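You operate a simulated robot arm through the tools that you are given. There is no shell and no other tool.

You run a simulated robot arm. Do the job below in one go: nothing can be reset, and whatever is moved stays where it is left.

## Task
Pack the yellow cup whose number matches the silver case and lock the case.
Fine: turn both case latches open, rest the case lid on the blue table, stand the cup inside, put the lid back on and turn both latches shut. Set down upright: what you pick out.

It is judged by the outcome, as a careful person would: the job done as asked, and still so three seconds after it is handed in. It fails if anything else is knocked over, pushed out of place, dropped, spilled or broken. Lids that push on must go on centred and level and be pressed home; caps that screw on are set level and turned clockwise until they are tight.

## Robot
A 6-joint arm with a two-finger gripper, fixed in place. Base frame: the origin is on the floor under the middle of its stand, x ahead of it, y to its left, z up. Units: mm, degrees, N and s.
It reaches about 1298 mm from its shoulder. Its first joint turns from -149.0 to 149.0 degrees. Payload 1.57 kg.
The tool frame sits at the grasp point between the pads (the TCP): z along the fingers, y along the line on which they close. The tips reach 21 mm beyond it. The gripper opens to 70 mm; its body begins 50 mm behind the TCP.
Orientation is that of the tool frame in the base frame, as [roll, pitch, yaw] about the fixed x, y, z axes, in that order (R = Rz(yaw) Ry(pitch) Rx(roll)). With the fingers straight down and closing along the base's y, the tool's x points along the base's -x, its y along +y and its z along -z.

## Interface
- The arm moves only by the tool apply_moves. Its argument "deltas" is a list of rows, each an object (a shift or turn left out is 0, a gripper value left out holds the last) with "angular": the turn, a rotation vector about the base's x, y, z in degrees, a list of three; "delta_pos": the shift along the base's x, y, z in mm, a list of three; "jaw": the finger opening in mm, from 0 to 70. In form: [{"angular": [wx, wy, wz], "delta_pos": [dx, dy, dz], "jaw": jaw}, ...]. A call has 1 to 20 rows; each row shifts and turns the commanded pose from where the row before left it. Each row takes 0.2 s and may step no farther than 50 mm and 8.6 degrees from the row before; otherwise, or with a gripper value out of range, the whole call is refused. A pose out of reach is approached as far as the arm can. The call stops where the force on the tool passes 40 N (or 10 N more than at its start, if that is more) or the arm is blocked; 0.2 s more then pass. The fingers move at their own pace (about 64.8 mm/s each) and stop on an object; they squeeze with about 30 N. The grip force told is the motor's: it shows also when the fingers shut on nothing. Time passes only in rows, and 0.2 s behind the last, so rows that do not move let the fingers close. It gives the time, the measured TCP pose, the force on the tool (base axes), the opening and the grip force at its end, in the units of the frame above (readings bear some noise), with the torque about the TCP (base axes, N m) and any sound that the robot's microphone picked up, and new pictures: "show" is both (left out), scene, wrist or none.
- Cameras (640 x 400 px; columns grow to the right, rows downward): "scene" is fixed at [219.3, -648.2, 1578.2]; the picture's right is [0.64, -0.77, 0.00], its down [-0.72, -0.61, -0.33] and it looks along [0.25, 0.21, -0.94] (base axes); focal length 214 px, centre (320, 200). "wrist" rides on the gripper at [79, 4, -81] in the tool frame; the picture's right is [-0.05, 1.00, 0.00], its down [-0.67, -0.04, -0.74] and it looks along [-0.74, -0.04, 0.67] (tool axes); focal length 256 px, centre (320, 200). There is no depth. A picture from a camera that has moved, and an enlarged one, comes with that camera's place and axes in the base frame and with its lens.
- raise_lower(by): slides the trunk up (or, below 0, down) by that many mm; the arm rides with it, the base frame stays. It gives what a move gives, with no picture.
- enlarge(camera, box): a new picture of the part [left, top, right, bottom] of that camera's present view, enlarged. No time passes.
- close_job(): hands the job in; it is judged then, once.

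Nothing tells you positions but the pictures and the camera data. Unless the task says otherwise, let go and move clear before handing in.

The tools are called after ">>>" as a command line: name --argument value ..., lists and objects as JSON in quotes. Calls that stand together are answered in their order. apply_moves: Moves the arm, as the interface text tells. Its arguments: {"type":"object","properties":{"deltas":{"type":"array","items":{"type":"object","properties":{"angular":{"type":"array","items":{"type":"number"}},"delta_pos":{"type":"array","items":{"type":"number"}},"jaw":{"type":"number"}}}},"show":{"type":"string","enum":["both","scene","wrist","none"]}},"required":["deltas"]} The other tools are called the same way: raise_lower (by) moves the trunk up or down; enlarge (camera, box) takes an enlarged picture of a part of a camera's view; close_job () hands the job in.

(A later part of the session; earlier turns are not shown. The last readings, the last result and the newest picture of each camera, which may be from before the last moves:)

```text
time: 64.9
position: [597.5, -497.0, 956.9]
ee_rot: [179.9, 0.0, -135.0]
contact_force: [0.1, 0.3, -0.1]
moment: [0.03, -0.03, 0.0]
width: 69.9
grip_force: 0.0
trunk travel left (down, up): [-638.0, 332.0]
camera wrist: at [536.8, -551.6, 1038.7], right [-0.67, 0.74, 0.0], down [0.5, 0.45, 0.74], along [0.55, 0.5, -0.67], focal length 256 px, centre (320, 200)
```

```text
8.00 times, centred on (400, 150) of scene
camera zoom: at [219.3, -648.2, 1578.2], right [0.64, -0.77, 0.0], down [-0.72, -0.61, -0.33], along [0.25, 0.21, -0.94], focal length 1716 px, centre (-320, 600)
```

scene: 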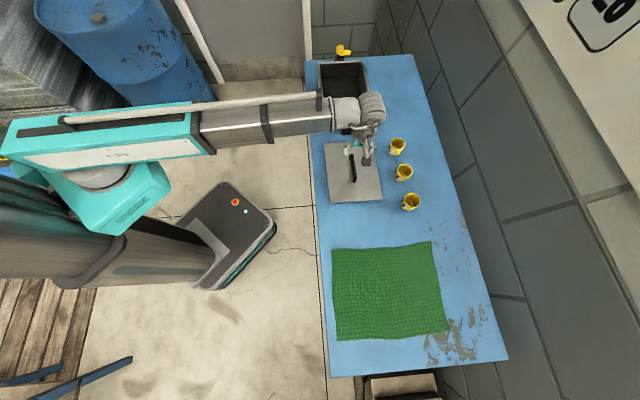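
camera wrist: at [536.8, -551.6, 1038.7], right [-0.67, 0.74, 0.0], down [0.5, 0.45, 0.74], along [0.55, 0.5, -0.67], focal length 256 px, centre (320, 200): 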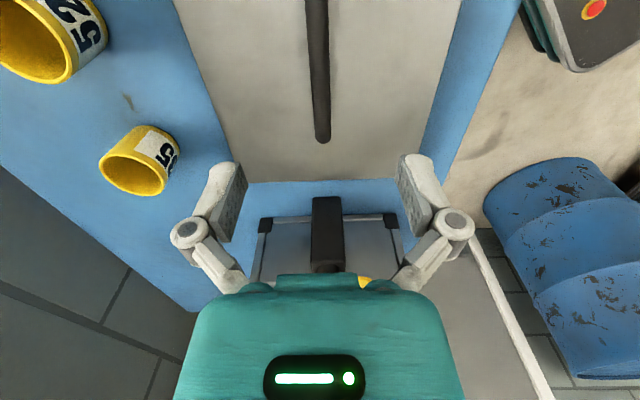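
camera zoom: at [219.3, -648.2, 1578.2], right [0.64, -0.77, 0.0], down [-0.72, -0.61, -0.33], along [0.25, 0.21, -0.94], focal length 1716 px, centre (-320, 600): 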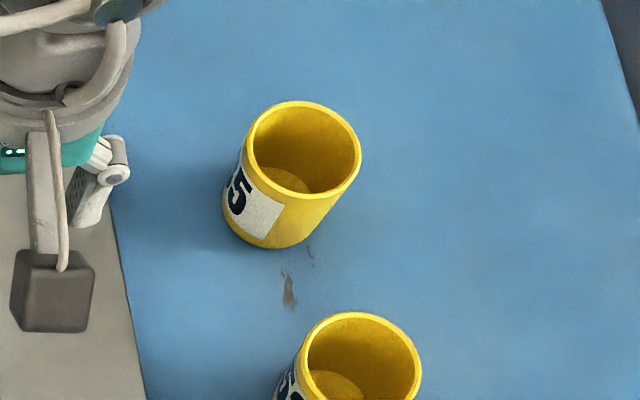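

The cup is a plain tumbler about 55 mm across, with its rim near (780, -574) at z≈863. I'll move above it to refine.

>>> apply_moves --deltas '[{"delta_pos": [36.5, -15.1, 0]}, {"delta_pos": [36.5, -15.1, 0]}, {"delta_pos": [36.5, -15.1, 0]}, {"delta_pos": [36.5, -15.1, 0]}, {"delta_pos": [36.5, -15.1, 0]}, {"delta_pos": [0, 0, 0]}]'

>>> enlarge --camera "wrist" --box '[220, 20, 420, 180]'

```text
time: 66.3
position: [779.1, -573.8, 955.9]
ee_rot: [180.0, 0.0, -135.0]
contact_force: [0.2, -0.1, 0.2]
moment: [0.0, 0.03, 0.0]
width: 69.9
grip_force: 0.0
trunk travel left (down, up): [-638.0, 332.0]
camera wrist: at [718.8, -627.8, 1038.6], right [-0.67, 0.74, 0.0], down [0.5, 0.45, 0.74], along [0.55, 0.5, -0.67], focal length 256 px, centre (320, 200)
```

scene: 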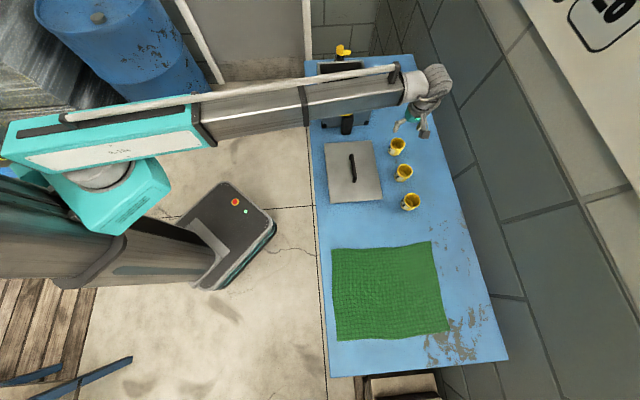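
wrist: 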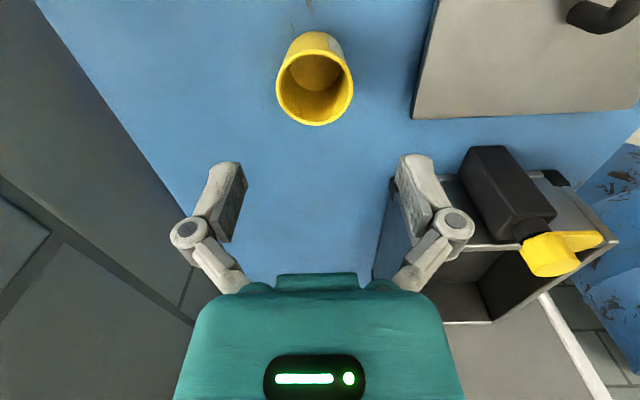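

```text
2.50 times, centred on (320, 100) of wrist
camera zoom: at [718.8, -627.8, 1038.6], right [-0.67, 0.74, 0.0], down [0.5, 0.45, 0.74], along [0.55, 0.5, -0.67], focal length 640 px, centre (320, 450)
```

zoom: 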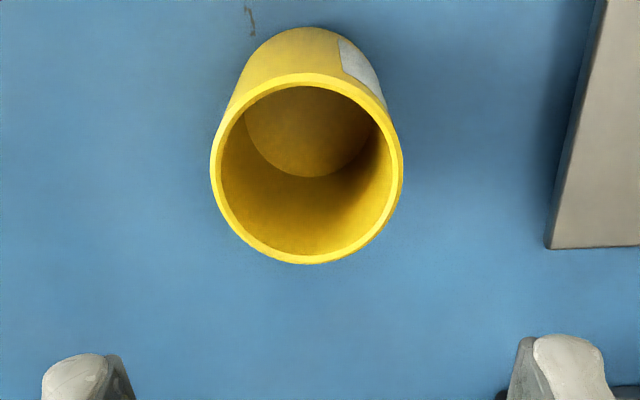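

>>> apply_moves --deltas '[{"delta_pos": [2.2, -2.9, 0]}, {"delta_pos": [0, 0, 0]}]' --show "none"

>>> raise_lower --by -60

>>> apply_moves --deltas '[{"delta_pos": [0, 0, 0]}]'

>>> enlarge --camera "wrist" --box '[200, 60, 440, 220]'

>>> enlarge --camera "scene" --box '[370, 80, 470, 180]'

```text
time: 66.9
position: [781.5, -576.3, 956.8]
ee_rot: [180.0, 0.1, -135.0]
contact_force: [0.1, -0.2, -0.1]
moment: [-0.06, -0.02, -0.05]
width: 69.8
grip_force: 0.1
trunk travel left (down, up): [-638.0, 332.0]
```

```text
time: 67.9
position: [782.2, -575.8, 896.6]
ee_rot: [-180.0, 0.1, -135.0]
contact_force: [-0.8, -0.1, 0.1]
moment: [0.0, 0.03, -0.02]
width: 69.8
grip_force: 0.0
trunk travel left (down, up): [-578.0, 392.0]
```

```text
time: 68.3
position: [782.0, -575.9, 896.7]
ee_rot: [-179.9, -0.1, -135.0]
contact_force: [-0.1, 0.2, 0.8]
moment: [0.01, -0.01, 0.02]
width: 70.1
grip_force: 0.1
trunk travel left (down, up): [-578.0, 392.0]
camera wrist: at [721.0, -630.7, 978.7], right [-0.67, 0.74, 0.0], down [0.5, 0.45, 0.74], along [0.55, 0.5, -0.67], focal length 256 px, centre (320, 200)
```

scene: 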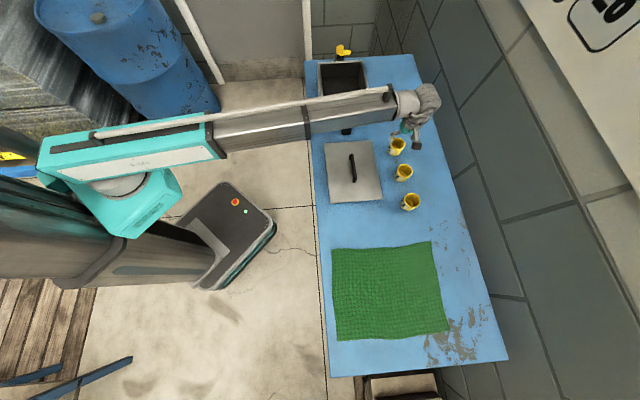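
wrist: 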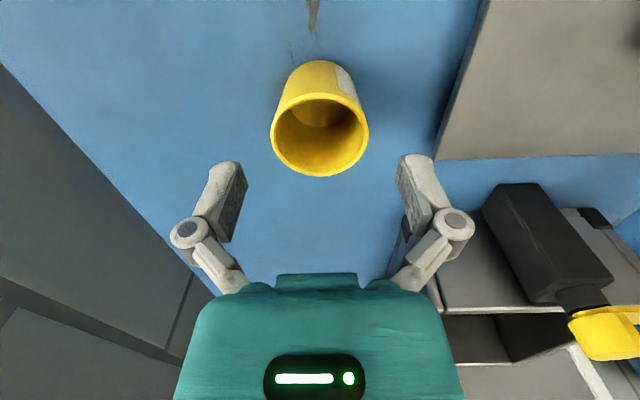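

```text
2.50 times, centred on (320, 140) of wrist
camera zoom: at [721.0, -630.7, 978.7], right [-0.67, 0.74, 0.0], down [0.5, 0.45, 0.74], along [0.55, 0.5, -0.67], focal length 640 px, centre (320, 350)
```

zoom: 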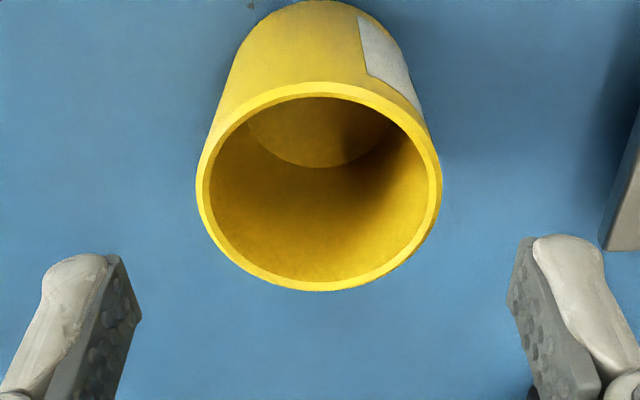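

```text
4.00 times, centred on (420, 130) of scene
camera zoom: at [219.3, -648.2, 1578.2], right [0.64, -0.77, 0.0], down [-0.72, -0.61, -0.33], along [0.25, 0.21, -0.94], focal length 858 px, centre (-80, 480)
```

zoom: 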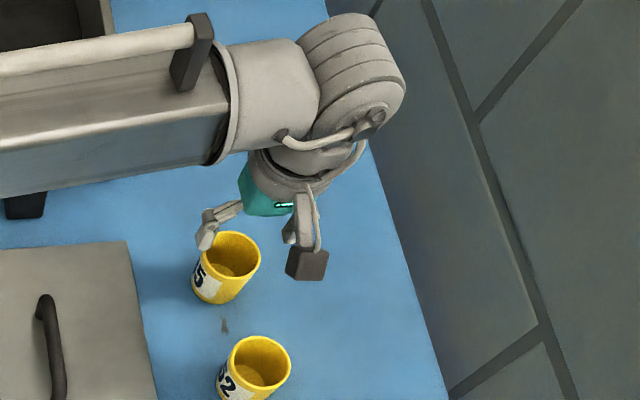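

The rim comes out at z≈852, with the cup 56 mm across and centred between the fingers. I'll shift a little along the row, descend around it and grip.

>>> apply_moves --deltas '[{"delta_pos": [1.8, 1.8, 0]}, {"delta_pos": [0, 0, 0]}]' --show "none"

>>> raise_lower --by -26

>>> apply_moves --deltas '[{"delta_pos": [0, 0, 0]}]'

>>> enlarge --camera "wrist" --box '[200, 60, 440, 260]'

>>> enlarge --camera "scene" --box '[370, 80, 470, 180]'

```text
time: 68.9
position: [783.7, -575.4, 896.5]
ee_rot: [-180.0, -0.1, -135.0]
contact_force: [0.0, -0.6, -0.6]
moment: [0.03, 0.02, -0.01]
width: 69.9
grip_force: 0.1
trunk travel left (down, up): [-578.0, 392.0]
```

```text
time: 69.6
position: [783.2, -574.9, 870.8]
ee_rot: [-179.9, 0.0, -135.0]
contact_force: [0.3, -0.5, -0.7]
moment: [-0.02, 0.01, 0.0]
width: 69.9
grip_force: 0.2
trunk travel left (down, up): [-552.0, 418.0]
```

```text
time: 70.0
position: [784.0, -574.7, 870.4]
ee_rot: [180.0, 0.0, -135.0]
contact_force: [-0.6, 0.5, -0.5]
moment: [-0.01, 0.01, -0.01]
width: 70.1
grip_force: 0.0
trunk travel left (down, up): [-552.0, 418.0]
camera wrist: at [722.9, -629.2, 952.7], right [-0.67, 0.74, 0.0], down [0.5, 0.45, 0.74], along [0.55, 0.5, -0.67], focal length 256 px, centre (320, 200)
```

scene: 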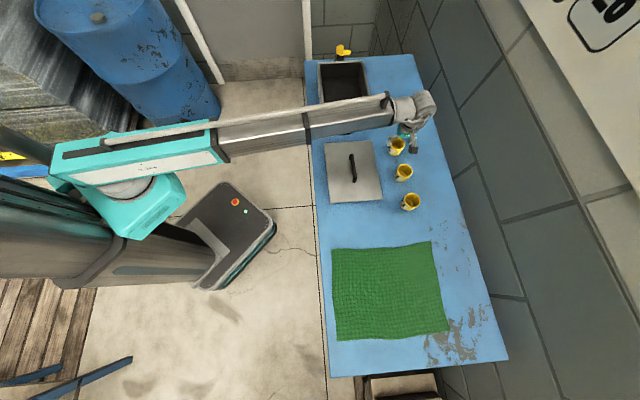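
wrist: 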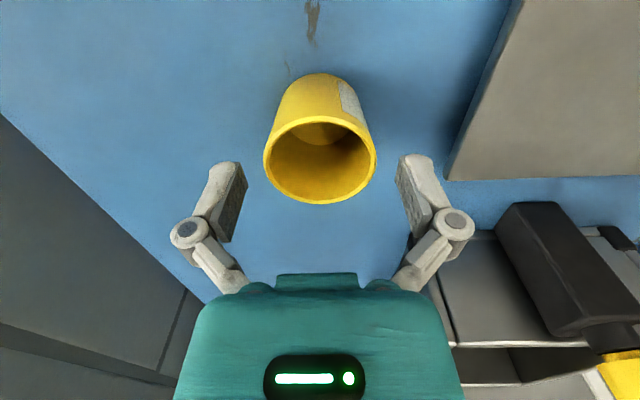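

```text
2.00 times, centred on (320, 160) of wrist
camera zoom: at [722.9, -629.2, 952.7], right [-0.67, 0.74, 0.0], down [0.5, 0.45, 0.74], along [0.55, 0.5, -0.67], focal length 512 px, centre (320, 280)
```

zoom: 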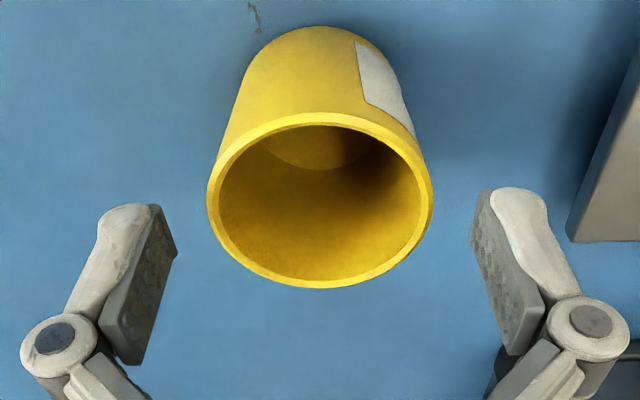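

```text
4.00 times, centred on (420, 130) of scene
camera zoom: at [219.3, -648.2, 1578.2], right [0.64, -0.77, 0.0], down [-0.72, -0.61, -0.33], along [0.25, 0.21, -0.94], focal length 858 px, centre (-80, 480)
```

zoom: 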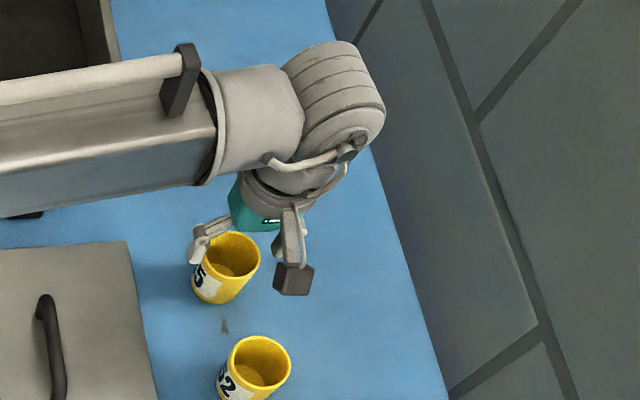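

Well centred. I'll lower 26 mm more and close on the cup.

>>> raise_lower --by -26

>>> apply_moves --deltas '[{"jaw": 62}, {"jaw": 58}, {"jaw": 52}, {"jaw": 48}, {"jaw": 48}]'

>>> enlarge --camera "wrist" --box '[200, 60, 440, 260]'

```text
time: 70.7
position: [784.3, -575.8, 845.4]
ee_rot: [-179.9, 0.0, -134.9]
contact_force: [-0.5, -0.5, -0.9]
moment: [-0.01, 0.02, 0.0]
width: 70.1
grip_force: 0.1
trunk travel left (down, up): [-526.0, 444.0]
```

```text
time: 71.9
position: [783.1, -574.8, 845.1]
ee_rot: [-180.0, -0.1, -135.0]
contact_force: [0.8, -1.4, 4.3]
moment: [0.01, -0.07, -0.03]
width: 52.7
grip_force: 30.0
trunk travel left (down, up): [-526.0, 444.0]
camera wrist: at [722.8, -629.1, 927.1], right [-0.67, 0.74, 0.0], down [0.5, 0.45, 0.74], along [0.55, 0.5, -0.67], focal length 256 px, centre (320, 200)
```

scene: 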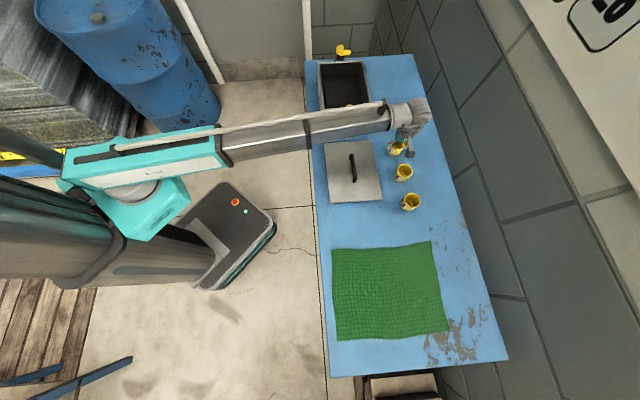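
wrist: 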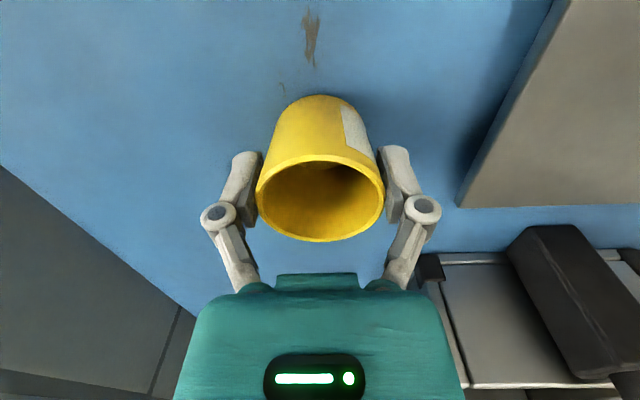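

```text
2.00 times, centred on (320, 160) of wrist
camera zoom: at [722.8, -629.1, 927.1], right [-0.67, 0.74, 0.0], down [0.5, 0.45, 0.74], along [0.55, 0.5, -0.67], focal length 512 px, centre (320, 280)
```

zoom: 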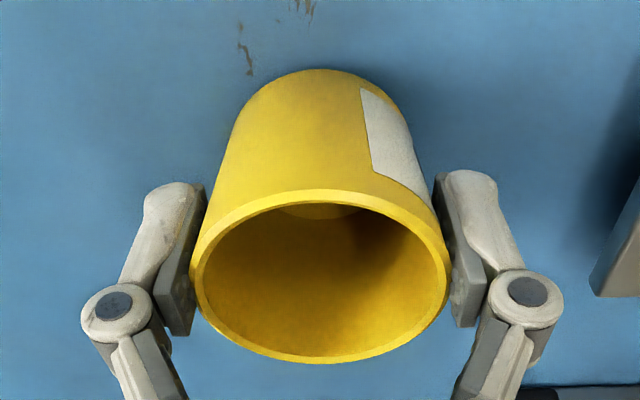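

Cup 35 is held at 52.7 mm. I'll lift it high enough to clear the case walls and knobs and check that it comes up upright.

>>> raise_lower --by 20

>>> raise_lower --by 145

>>> apply_moves --deltas '[{"delta_pos": [0, 0, 0]}]'

```text
time: 72.6
position: [783.3, -576.5, 865.4]
ee_rot: [-180.0, 0.1, -135.0]
contact_force: [0.1, 0.1, -1.1]
moment: [0.0, -0.02, 0.01]
width: 53.2
grip_force: 29.3
trunk travel left (down, up): [-546.0, 424.0]
```

```text
time: 74.3
position: [784.1, -575.5, 1009.9]
ee_rot: [179.9, 0.0, -134.9]
contact_force: [-0.4, 0.7, -0.4]
moment: [0.0, 0.0, 0.0]
width: 52.6
grip_force: 30.4
trunk travel left (down, up): [-691.0, 279.0]
```

```text
time: 74.7
position: [784.5, -575.6, 1009.6]
ee_rot: [-179.9, 0.0, -135.0]
contact_force: [-0.7, 0.7, -0.1]
moment: [-0.02, 0.01, 0.03]
width: 52.7
grip_force: 30.0
trunk travel left (down, up): [-691.0, 279.0]
camera wrist: at [723.0, -629.3, 1091.6], right [-0.67, 0.74, 0.0], down [0.5, 0.45, 0.74], along [0.55, 0.5, -0.67], focal length 256 px, centre (320, 200)
```

scene: 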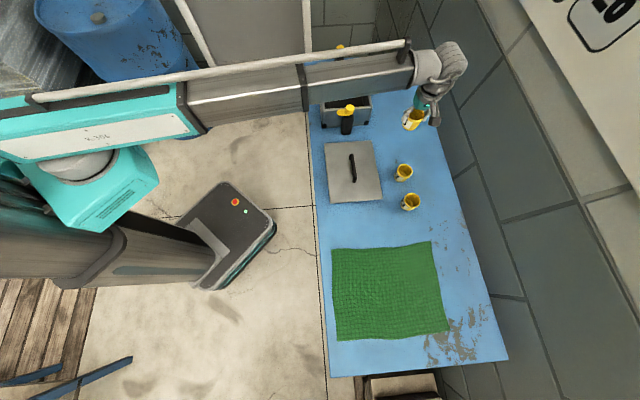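
wrist: 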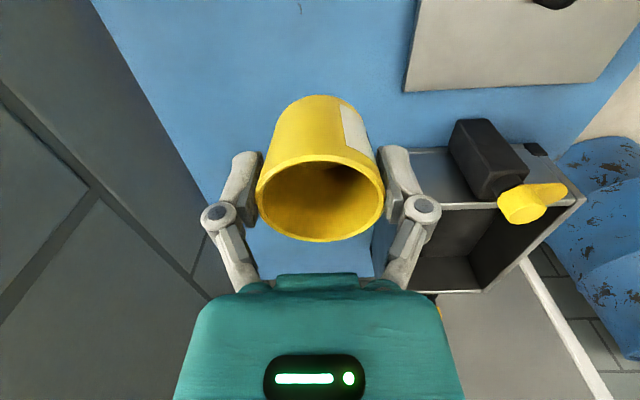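

>>> apply_moves --deltas '[{"delta_pos": [5.4, 29.3, 0]}, {"delta_pos": [5.4, 29.3, 0]}, {"delta_pos": [5.4, 29.3, 0]}, {"delta_pos": [5.4, 29.3, 0]}, {"delta_pos": [5.4, 29.3, 0]}, {"delta_pos": [5.4, 29.3, 0]}, {"delta_pos": [5.4, 29.3, 0]}, {"delta_pos": [5.4, 29.3, 0]}, {"delta_pos": [5.4, 29.3, 0]}, {"delta_pos": [5.4, 29.3, 0]}, {"delta_pos": [5.5, 29.6, 0]}, {"delta_pos": [0, 0, 0]}]'

>>> enlarge --camera "scene" --box '[290, 10, 430, 150]'

>>> enlarge --camera "wrist" --box '[100, 0, 540, 280]'

```text
time: 77.3
position: [842.1, -251.8, 1009.5]
ee_rot: [180.0, 0.0, -134.9]
contact_force: [-0.2, -0.3, -0.2]
moment: [-0.01, 0.0, -0.02]
width: 52.5
grip_force: 30.3
trunk travel left (down, up): [-691.0, 279.0]
camera wrist: at [782.0, -305.7, 1091.7], right [-0.67, 0.74, 0.0], down [0.5, 0.45, 0.74], along [0.55, 0.5, -0.67], focal length 256 px, centre (320, 200)
```

scene: 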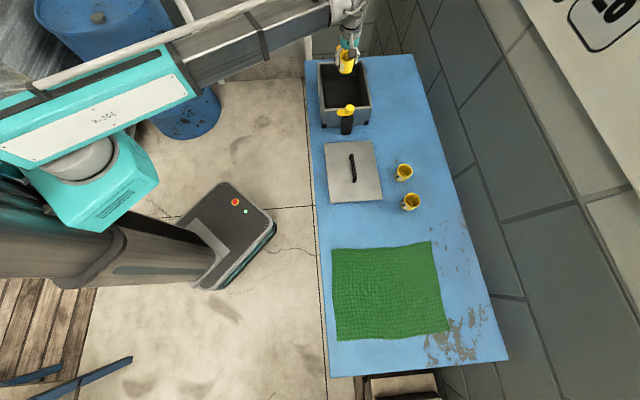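
wrist: 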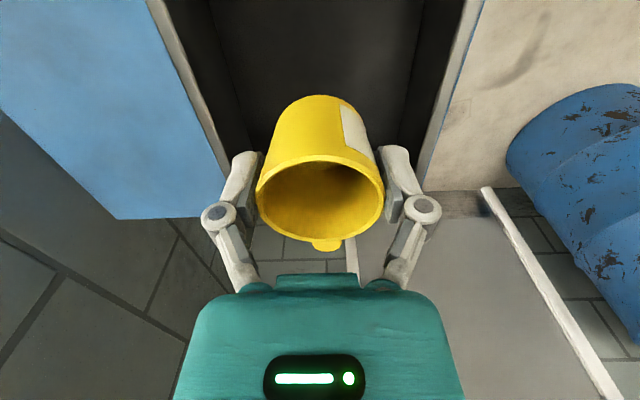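

```text
2.86 times, centred on (360, 80) of scene
camera zoom: at [219.3, -648.2, 1578.2], right [0.64, -0.77, 0.0], down [-0.72, -0.61, -0.33], along [0.25, 0.21, -0.94], focal length 613 px, centre (206, 543)
```

zoom: 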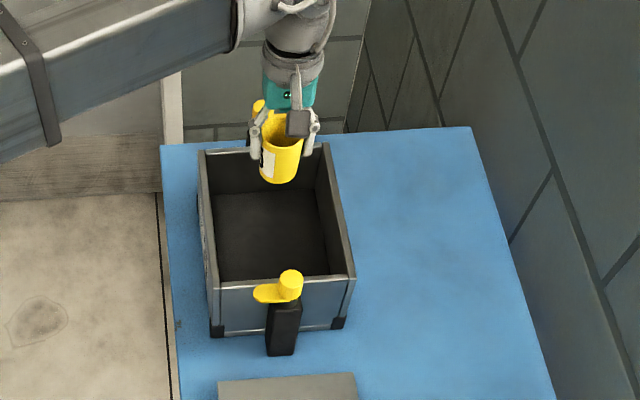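

```text
1.43 times, centred on (320, 140) of wrist
camera zoom: at [782.0, -305.7, 1091.7], right [-0.67, 0.74, 0.0], down [0.5, 0.45, 0.74], along [0.55, 0.5, -0.67], focal length 366 px, centre (320, 286)
```

zoom: 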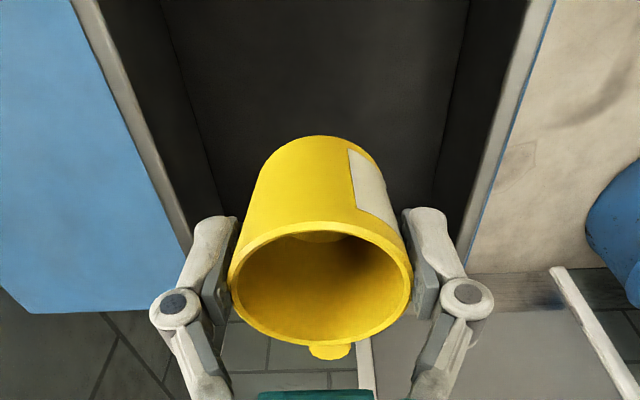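

The cup hangs over the centre of the open case, and the gripper fits inside the walls with plenty of clearance. I'll lower it in stages.

>>> raise_lower --by -80

>>> apply_moves --deltas '[{"delta_pos": [0, 0, 0]}]'

>>> enlarge --camera "scene" --box '[290, 10, 430, 150]'

```text
time: 78.5
position: [842.4, -253.4, 930.4]
ee_rot: [-179.9, 0.0, -135.0]
contact_force: [-0.2, 0.8, 0.0]
moment: [0.02, -0.01, 0.0]
width: 52.4
grip_force: 30.3
trunk travel left (down, up): [-611.0, 359.0]
```

```text
time: 78.9
position: [842.7, -252.6, 930.0]
ee_rot: [180.0, -0.1, -135.0]
contact_force: [-0.5, -0.2, -1.0]
moment: [-0.01, -0.01, 0.01]
width: 52.5
grip_force: 30.1
trunk travel left (down, up): [-611.0, 359.0]
camera wrist: at [781.9, -306.2, 1011.7], right [-0.67, 0.74, 0.0], down [0.5, 0.45, 0.74], along [0.55, 0.5, -0.67], focal length 256 px, centre (320, 200)
```

scene: 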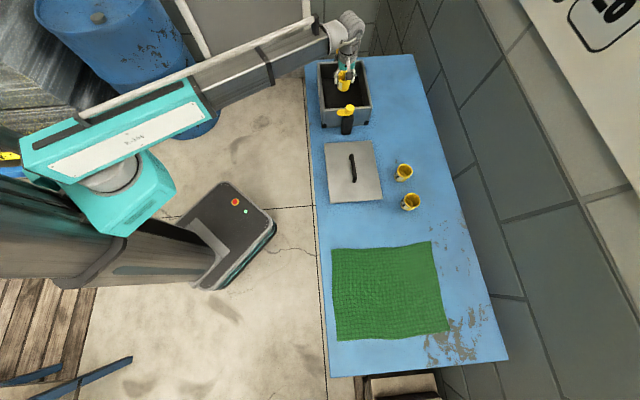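
wrist: 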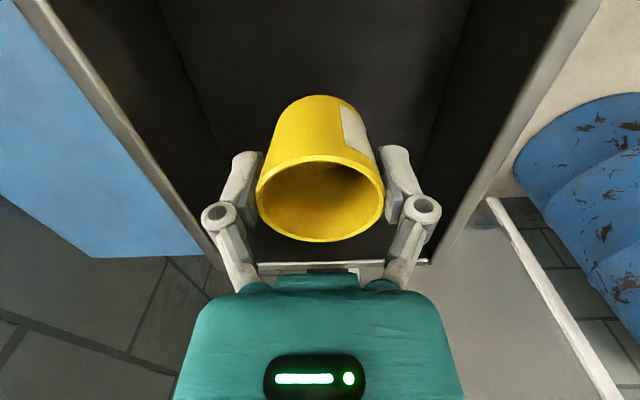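

```text
2.86 times, centred on (360, 80) of scene
camera zoom: at [219.3, -648.2, 1578.2], right [0.64, -0.77, 0.0], down [-0.72, -0.61, -0.33], along [0.25, 0.21, -0.94], focal length 613 px, centre (206, 543)
```

zoom: 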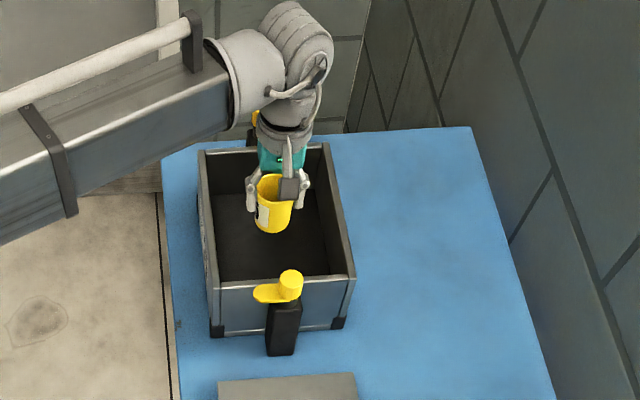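

>>> raise_lower --by -55

>>> raise_lower --by -8

>>> apply_moves --deltas '[{"delta_pos": [0, 0, 0]}]'

>>> enlarge --camera "scene" --box '[290, 10, 430, 150]'

```text
time: 79.8
position: [842.4, -253.9, 876.3]
ee_rot: [179.9, -0.1, -135.0]
contact_force: [2.5, -1.0, 11.1]
moment: [0.01, 0.02, 0.02]
width: 52.5
grip_force: 30.1
trunk travel left (down, up): [-556.0, 414.0]
```

```text
time: 80.4
position: [842.0, -250.4, 867.5]
ee_rot: [180.0, 0.0, -135.0]
contact_force: [0.4, -0.6, 13.4]
moment: [0.05, -0.03, 0.02]
width: 52.1
grip_force: 29.5
trunk travel left (down, up): [-548.0, 422.0]
```

```text
time: 80.8
position: [842.6, -252.0, 868.4]
ee_rot: [180.0, 0.0, -135.1]
contact_force: [-1.1, -1.3, 12.3]
moment: [0.01, 0.08, -0.03]
width: 52.0
grip_force: 29.9
trunk travel left (down, up): [-548.0, 422.0]
camera wrist: at [780.8, -305.9, 949.7], right [-0.67, 0.74, 0.0], down [0.5, 0.45, 0.75], along [0.55, 0.5, -0.67], focal length 256 px, centre (320, 200)
```

scene: 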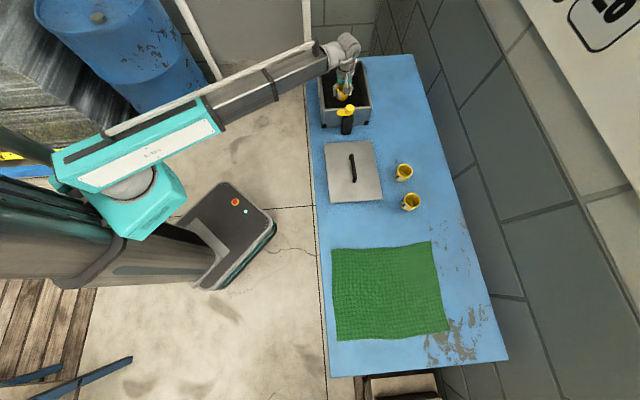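
wrist: 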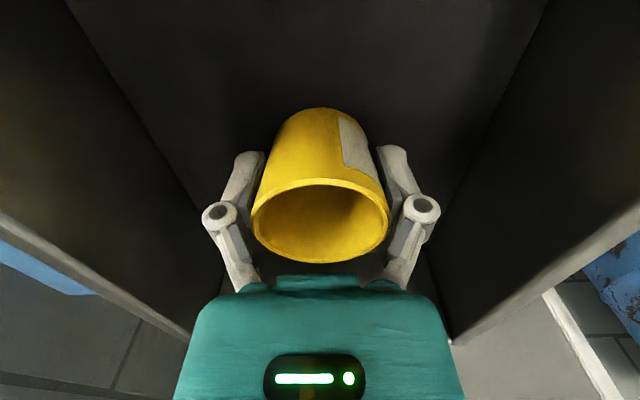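

```text
2.86 times, centred on (360, 80) of scene
camera zoom: at [219.3, -648.2, 1578.2], right [0.64, -0.77, 0.0], down [-0.72, -0.61, -0.33], along [0.25, 0.21, -0.94], focal length 613 px, centre (206, 543)
```

zoom: 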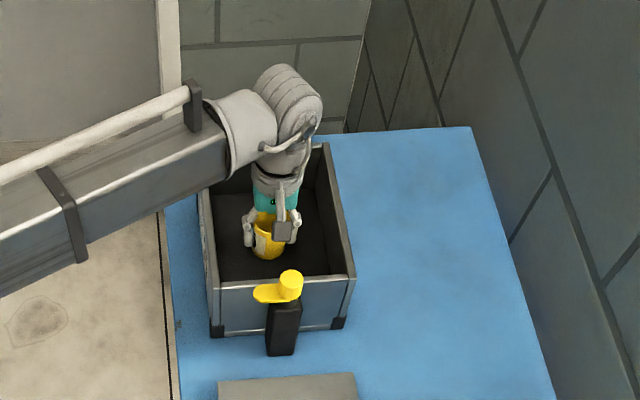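

The cup's base has reached the case floor, which sits higher than the table, and the fingers slid down the wall slightly with light force. The cup looks level, so I'll open the jaws gently and withdraw straight up.

>>> apply_moves --deltas '[{"jaw": 54}, {"jaw": 57}, {"jaw": 60}, {"jaw": 66}, {"jaw": 70}, {"jaw": 70}]'

>>> enlarge --camera "wrist" --box '[200, 60, 440, 280]'

```text
time: 82.2
position: [843.0, -252.9, 866.7]
ee_rot: [179.9, 0.0, -135.0]
contact_force: [-0.2, -0.3, -1.7]
moment: [0.02, 0.0, 0.0]
width: 70.1
grip_force: 0.0
trunk travel left (down, up): [-548.0, 422.0]
camera wrist: at [781.9, -306.2, 948.7], right [-0.67, 0.74, 0.0], down [0.5, 0.45, 0.74], along [0.55, 0.5, -0.67], focal length 256 px, centre (320, 200)
```

scene: 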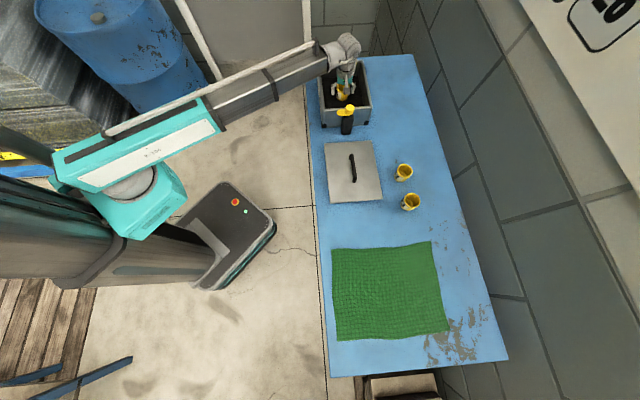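
wrist: 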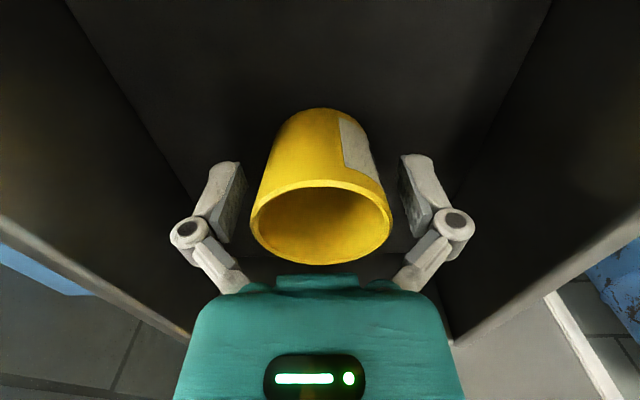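

```text
1.82 times, centred on (320, 170) of wrist
camera zoom: at [781.9, -306.2, 948.7], right [-0.67, 0.74, 0.0], down [0.5, 0.45, 0.74], along [0.55, 0.5, -0.67], focal length 465 px, centre (320, 254)
```

zoom: 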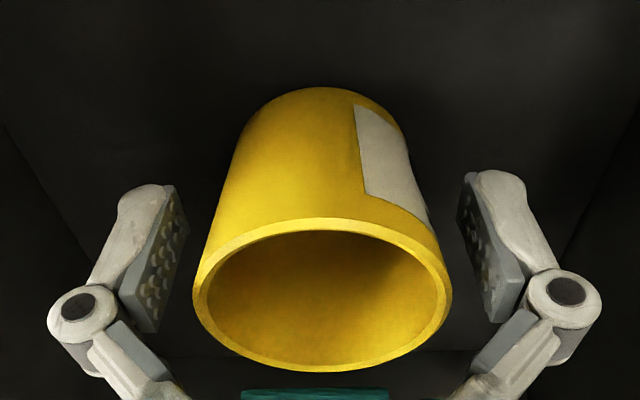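

The cup stands upright on the case floor. I'll withdraw straight up and check from above.

>>> raise_lower --by 110

>>> apply_moves --deltas '[{"delta_pos": [0, 0, 0]}]'

>>> enlarge --camera "wrist" --box '[140, 0, 500, 240]'

>>> enlarge --camera "scene" --box '[290, 30, 450, 230]'

```text
time: 83.6
position: [841.9, -251.5, 976.7]
ee_rot: [-179.9, 0.1, -134.9]
contact_force: [-0.3, -0.8, -0.8]
moment: [-0.01, -0.03, 0.0]
width: 70.1
grip_force: 0.1
trunk travel left (down, up): [-658.0, 312.0]
```

```text
time: 84.0
position: [842.4, -253.5, 976.9]
ee_rot: [180.0, -0.1, -135.1]
contact_force: [0.2, -0.4, 0.5]
moment: [-0.03, -0.01, 0.01]
width: 70.2
grip_force: 0.0
trunk travel left (down, up): [-658.0, 312.0]
camera wrist: at [781.9, -306.2, 1058.7], right [-0.67, 0.74, 0.0], down [0.5, 0.45, 0.74], along [0.55, 0.5, -0.67], focal length 256 px, centre (320, 200)
```

scene: 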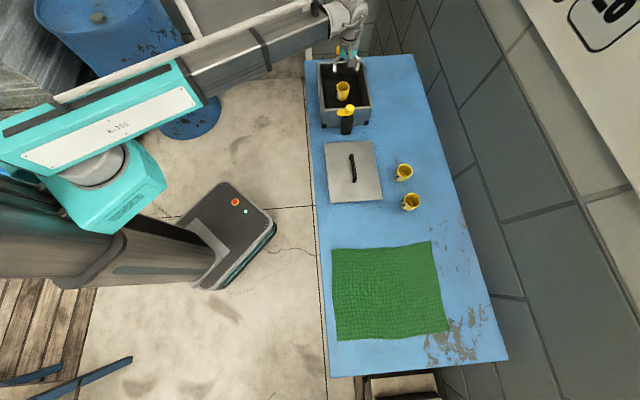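
wrist: 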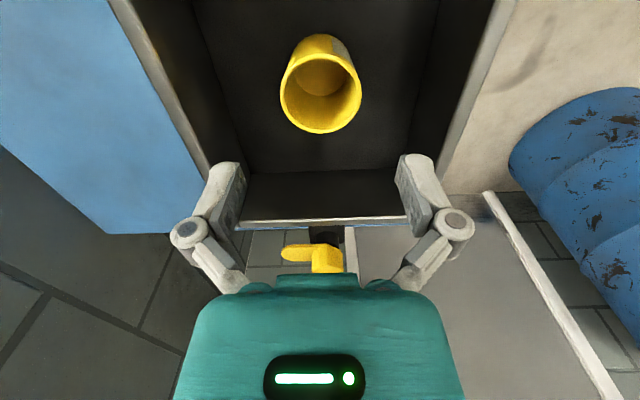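

```text
1.67 times, centred on (320, 120) of wrist
camera zoom: at [781.9, -306.2, 1058.7], right [-0.67, 0.74, 0.0], down [0.5, 0.45, 0.74], along [0.55, 0.5, -0.67], focal length 427 px, centre (320, 333)
```

zoom: 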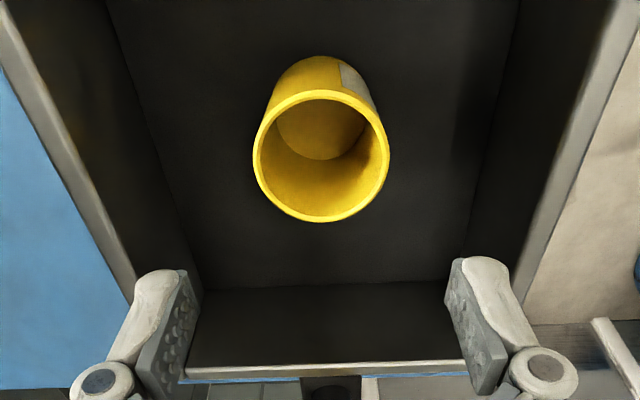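

```text
2.00 times, centred on (370, 130) of scene
camera zoom: at [219.3, -648.2, 1578.2], right [0.64, -0.77, 0.0], down [-0.72, -0.61, -0.33], along [0.25, 0.21, -0.94], focal length 429 px, centre (220, 340)
```

zoom: 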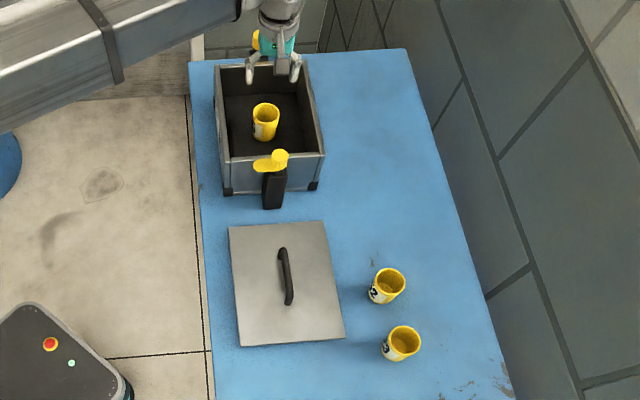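

The cup stands inside the case, and the lid and the other two cups are undisturbed. I'll go back over the lid handle with the exact reverse moves.

>>> raise_lower --by 20

>>> apply_moves --deltas '[{"delta_pos": [-24.6, -24.6, 0]}, {"delta_pos": [-24.6, -24.6, 0]}, {"delta_pos": [-24.6, -24.6, 0]}, {"delta_pos": [-24.6, -24.6, 0]}, {"delta_pos": [-24.6, -24.6, 0]}, {"delta_pos": [-24.6, -24.6, 0]}, {"delta_pos": [-24.6, -24.6, 0]}, {"delta_pos": [-24.6, -24.6, 0]}, {"delta_pos": [-24.6, -24.6, 0]}, {"delta_pos": [-24.6, -24.6, 0]}, {"delta_pos": [0, 0, 0]}]' --show "none"

>>> raise_lower --by -100

>>> apply_moves --deltas '[{"delta_pos": [0, 0, 0]}]'

>>> enlarge --camera "wrist" --box '[190, 40, 450, 240]'

```text
time: 84.7
position: [842.9, -251.8, 997.0]
ee_rot: [-179.9, 0.0, -135.0]
contact_force: [0.2, 0.1, 0.4]
moment: [0.01, 0.03, -0.03]
width: 70.1
grip_force: 0.1
trunk travel left (down, up): [-678.0, 292.0]
```

```text
time: 87.1
position: [598.8, -498.9, 996.8]
ee_rot: [180.0, 0.0, -135.0]
contact_force: [0.2, 0.1, -0.1]
moment: [0.02, 0.0, 0.02]
width: 70.2
grip_force: 0.0
trunk travel left (down, up): [-678.0, 292.0]
```

```text
time: 88.4
position: [598.0, -499.0, 897.7]
ee_rot: [179.9, 0.0, -135.0]
contact_force: [0.1, 0.5, 0.1]
moment: [0.01, 0.03, -0.01]
width: 69.8
grip_force: 0.0
trunk travel left (down, up): [-578.0, 392.0]
```

```text
time: 88.8
position: [598.0, -499.1, 896.2]
ee_rot: [-179.9, 0.1, -135.0]
contact_force: [-0.9, -0.1, -0.2]
moment: [0.01, -0.02, 0.0]
width: 69.6
grip_force: 0.1
trunk travel left (down, up): [-578.0, 392.0]
camera wrist: at [537.4, -552.8, 978.8], right [-0.67, 0.74, 0.0], down [0.5, 0.45, 0.74], along [0.55, 0.5, -0.67], focal length 256 px, centre (320, 200)
```

scene: 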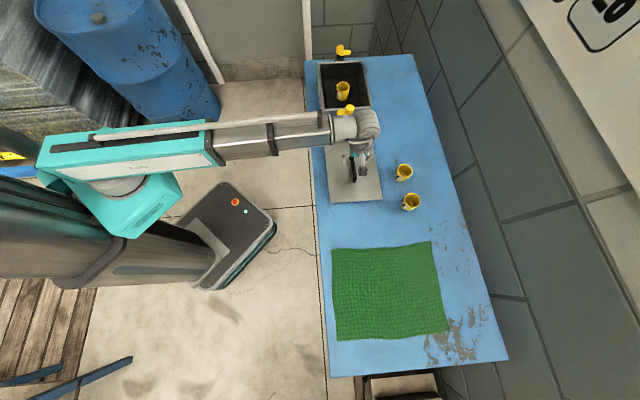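
wrist: 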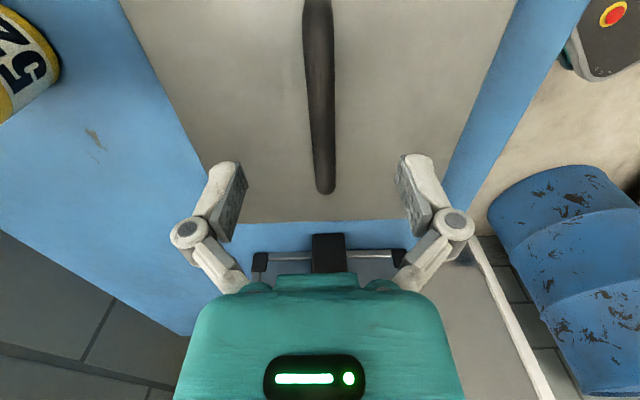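

```text
2.00 times, centred on (320, 140) of wrist
camera zoom: at [537.4, -552.8, 978.8], right [-0.67, 0.74, 0.0], down [0.5, 0.45, 0.74], along [0.55, 0.5, -0.67], focal length 512 px, centre (320, 320)
```

zoom: 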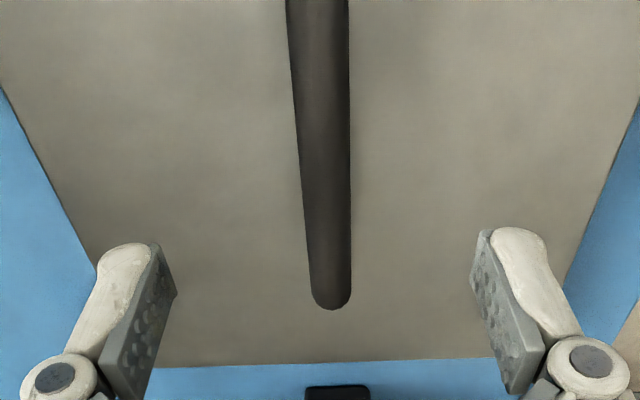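

The camera pose readout shows I'm about 1 mm off the earlier release position, so I'll correct that first to grip the handle in the same relative pose.

>>> apply_moves --deltas '[{"delta_pos": [-0.6, 1.1, 0]}, {"delta_pos": [0, 0, 0]}]' --show "none"

>>> raise_lower --by -49

>>> apply_moves --deltas '[{"delta_pos": [0, 0, 0]}]' --show "wrist"

```text
time: 89.4
position: [597.6, -497.5, 896.0]
ee_rot: [-180.0, -0.1, -135.0]
contact_force: [0.3, 0.1, -1.0]
moment: [-0.02, 0.02, -0.01]
width: 70.0
grip_force: 0.1
trunk travel left (down, up): [-578.0, 392.0]
```

```text
time: 90.3
position: [596.5, -497.1, 848.3]
ee_rot: [180.0, -0.1, -135.0]
contact_force: [0.2, -1.0, 0.3]
moment: [-0.02, 0.03, 0.01]
width: 70.2
grip_force: 0.0
trunk travel left (down, up): [-529.0, 441.0]
```

```text
time: 90.7
position: [596.9, -496.8, 848.9]
ee_rot: [180.0, 0.0, -135.0]
contact_force: [0.8, 0.1, 0.2]
moment: [0.01, -0.03, -0.01]
width: 70.2
grip_force: 0.1
trunk travel left (down, up): [-529.0, 441.0]
camera wrist: at [536.7, -552.0, 929.8], right [-0.67, 0.74, 0.0], down [0.5, 0.45, 0.74], along [0.55, 0.5, -0.67], focal length 256 px, centre (320, 200)
```

wrist: 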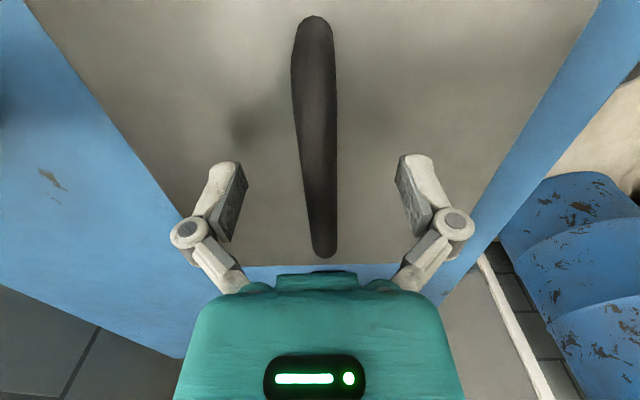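

>>> raise_lower --by -1

>>> apply_moves --deltas '[{"jaw": 40}, {"jaw": 20}, {"jaw": 5}, {"jaw": 5}, {"jaw": 5}, {"jaw": 5}]' --show "wrist"

```text
time: 91.2
position: [598.1, -497.1, 846.7]
ee_rot: [-179.9, 0.0, -135.0]
contact_force: [-0.7, -0.4, -0.4]
moment: [-0.02, -0.03, 0.01]
width: 69.8
grip_force: 0.1
trunk travel left (down, up): [-528.0, 442.0]
```

```text
time: 92.7
position: [596.0, -496.7, 847.2]
ee_rot: [180.0, 0.1, -135.1]
contact_force: [0.7, -0.7, 0.9]
moment: [-0.02, 0.0, -0.04]
width: 12.3
grip_force: 29.9
trunk travel left (down, up): [-528.0, 442.0]
camera wrist: at [536.7, -551.9, 928.8], right [-0.67, 0.74, 0.0], down [0.5, 0.45, 0.74], along [0.55, 0.5, -0.67], focal length 256 px, centre (320, 200)
```

wrist: 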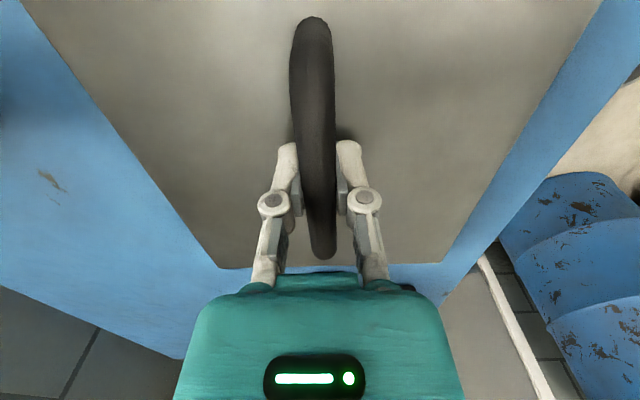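

>>> raise_lower --by 10

>>> raise_lower --by 190

>>> apply_moves --deltas '[{"delta_pos": [20.5, 20.5, 0]}, {"delta_pos": [20.5, 20.5, 0]}, {"delta_pos": [20.5, 20.5, 0]}, {"delta_pos": [20.5, 20.5, 0]}, {"delta_pos": [20.5, 20.5, 0]}, {"delta_pos": [20.5, 20.5, 0]}, {"delta_pos": [20.5, 20.5, 0]}, {"delta_pos": [20.5, 20.5, 0]}, {"delta_pos": [20.5, 20.5, 0]}, {"delta_pos": [20.5, 20.5, 0]}, {"delta_pos": [20.5, 20.5, 0]}, {"delta_pos": [20.5, 20.5, 0]}, {"delta_pos": [0, 0, 0]}]'

>>> enlarge --camera "scene" --box '[290, 10, 430, 150]'

```text
time: 93.2
position: [598.2, -498.4, 857.1]
ee_rot: [-180.0, 0.0, -135.0]
contact_force: [-1.0, 0.8, -4.7]
moment: [0.02, -0.02, 0.0]
width: 12.5
grip_force: 29.5
trunk travel left (down, up): [-538.0, 432.0]
```

```text
time: 95.3
position: [596.9, -497.6, 1047.2]
ee_rot: [180.0, -0.1, -135.0]
contact_force: [-0.3, 0.3, -3.3]
moment: [-0.02, 0.05, 0.02]
width: 12.1
grip_force: 29.3
trunk travel left (down, up): [-728.0, 242.0]
```

```text
time: 98.1
position: [844.2, -251.1, 1045.1]
ee_rot: [-180.0, 0.0, -135.0]
contact_force: [0.8, -0.3, -3.8]
moment: [0.0, 0.03, 0.01]
width: 12.3
grip_force: 30.1
trunk travel left (down, up): [-728.0, 242.0]
camera wrist: at [783.7, -304.6, 1128.5], right [-0.67, 0.74, 0.0], down [0.5, 0.45, 0.74], along [0.55, 0.5, -0.67], focal length 256 px, centre (320, 200)
```

scene: 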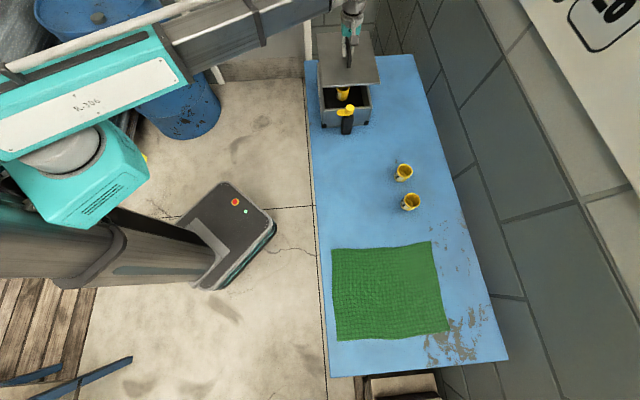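
wrist: 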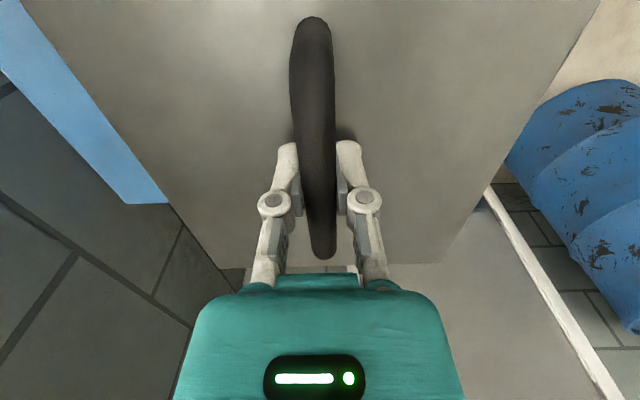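

```text
2.86 times, centred on (360, 80) of scene
camera zoom: at [219.3, -648.2, 1578.2], right [0.64, -0.77, 0.0], down [-0.72, -0.61, -0.33], along [0.25, 0.21, -0.94], focal length 613 px, centre (206, 543)
```

zoom: 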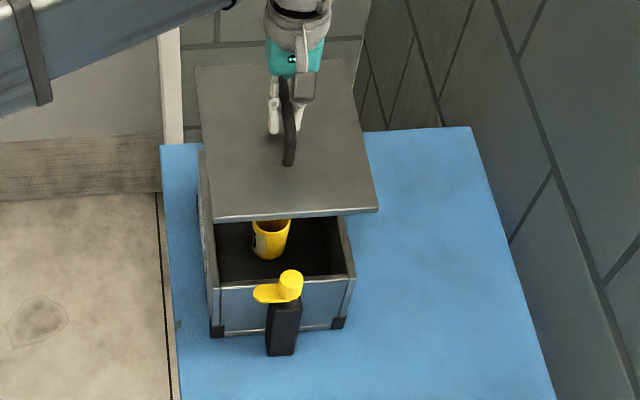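

The lid is back over the case, 1.2 mm off in y according to the camera readout. I'll correct that and lower to just above the seat.

>>> apply_moves --deltas '[{"delta_pos": [0, -1.2, 0]}, {"delta_pos": [0, 0, 0]}]' --show "none"

>>> raise_lower --by -90

>>> apply_moves --deltas '[{"delta_pos": [0, 0, 0]}]'

>>> enlarge --camera "scene" --box '[300, 40, 390, 130]'

```text
time: 98.7
position: [844.2, -253.6, 1045.9]
ee_rot: [-180.0, 0.0, -135.0]
contact_force: [-0.2, 0.3, -3.9]
moment: [0.02, 0.0, -0.02]
width: 12.5
grip_force: 29.8
trunk travel left (down, up): [-728.0, 242.0]
```

```text
time: 100.0
position: [844.0, -252.3, 957.1]
ee_rot: [-180.0, 0.0, -135.0]
contact_force: [0.4, -0.8, -4.3]
moment: [-0.03, 0.02, 0.03]
width: 12.4
grip_force: 30.1
trunk travel left (down, up): [-638.0, 332.0]
```

```text
time: 100.4
position: [843.5, -252.6, 957.5]
ee_rot: [-180.0, 0.1, -135.0]
contact_force: [0.0, -0.6, -4.0]
moment: [0.01, -0.01, -0.01]
width: 12.4
grip_force: 30.0
trunk travel left (down, up): [-638.0, 332.0]
camera wrist: at [783.3, -306.1, 1038.5], right [-0.67, 0.74, 0.0], down [0.5, 0.45, 0.74], along [0.55, 0.5, -0.67], focal length 256 px, centre (320, 200)
```

scene: 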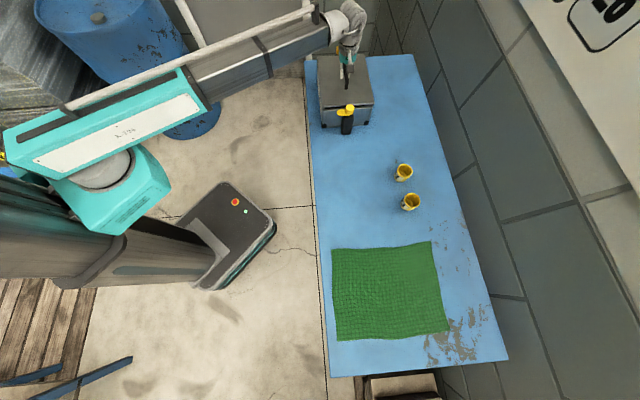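
wrist: 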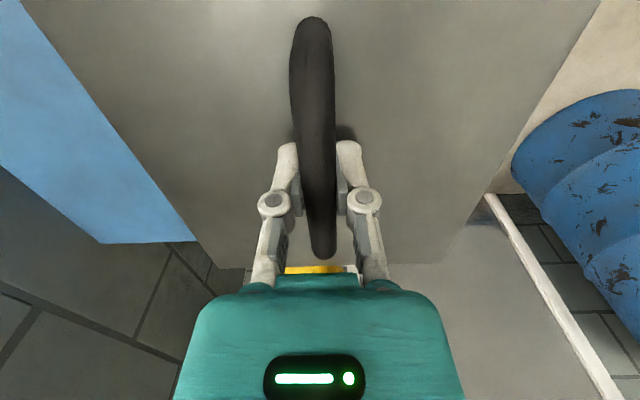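

```text
4.44 times, centred on (345, 85) of scene
camera zoom: at [219.3, -648.2, 1578.2], right [0.64, -0.77, 0.0], down [-0.72, -0.61, -0.33], along [0.25, 0.21, -0.94], focal length 953 px, centre (209, 711)
```

zoom: 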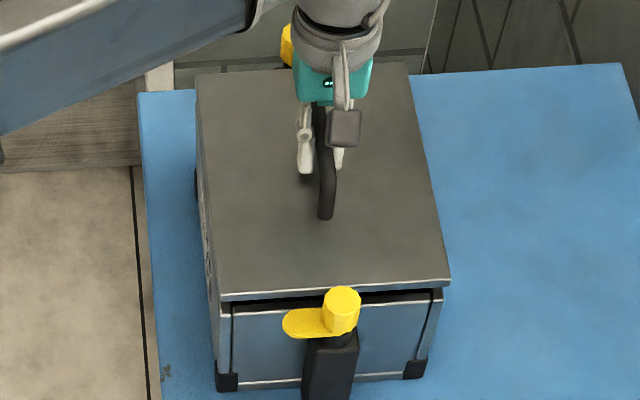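

The lid sits in line with the case just as it did when first lifted. I'll lower in small steps and watch the force.

>>> apply_moves --deltas '[{"delta_pos": [0.3, 0.3, 0]}, {"delta_pos": [0, 0, 0]}]' --show "none"

>>> raise_lower --by -9

>>> raise_lower --by -4

>>> raise_lower --by -2

```text
time: 101.0
position: [844.9, -251.6, 956.8]
ee_rot: [180.0, 0.0, -134.9]
contact_force: [-0.2, 0.4, -2.8]
moment: [-0.01, -0.01, 0.0]
width: 12.2
grip_force: 30.0
trunk travel left (down, up): [-638.0, 332.0]
```

```text
time: 101.5
position: [843.5, -252.2, 947.2]
ee_rot: [179.9, 0.0, -135.0]
contact_force: [0.3, 0.4, -3.8]
moment: [0.0, -0.03, -0.01]
width: 12.3
grip_force: 29.8
trunk travel left (down, up): [-629.0, 341.0]
```

```text
time: 102.1
position: [843.4, -251.8, 943.4]
ee_rot: [179.9, 0.0, -135.1]
contact_force: [-0.5, -0.1, -3.9]
moment: [-0.01, 0.0, 0.0]
width: 12.4
grip_force: 30.1
trunk travel left (down, up): [-625.0, 345.0]
```

```text
time: 102.6
position: [844.2, -251.6, 942.5]
ee_rot: [-180.0, 0.0, -135.1]
contact_force: [0.3, 0.8, -4.0]
moment: [-0.02, 0.01, 0.0]
width: 12.3
grip_force: 30.0
trunk travel left (down, up): [-623.0, 347.0]
```

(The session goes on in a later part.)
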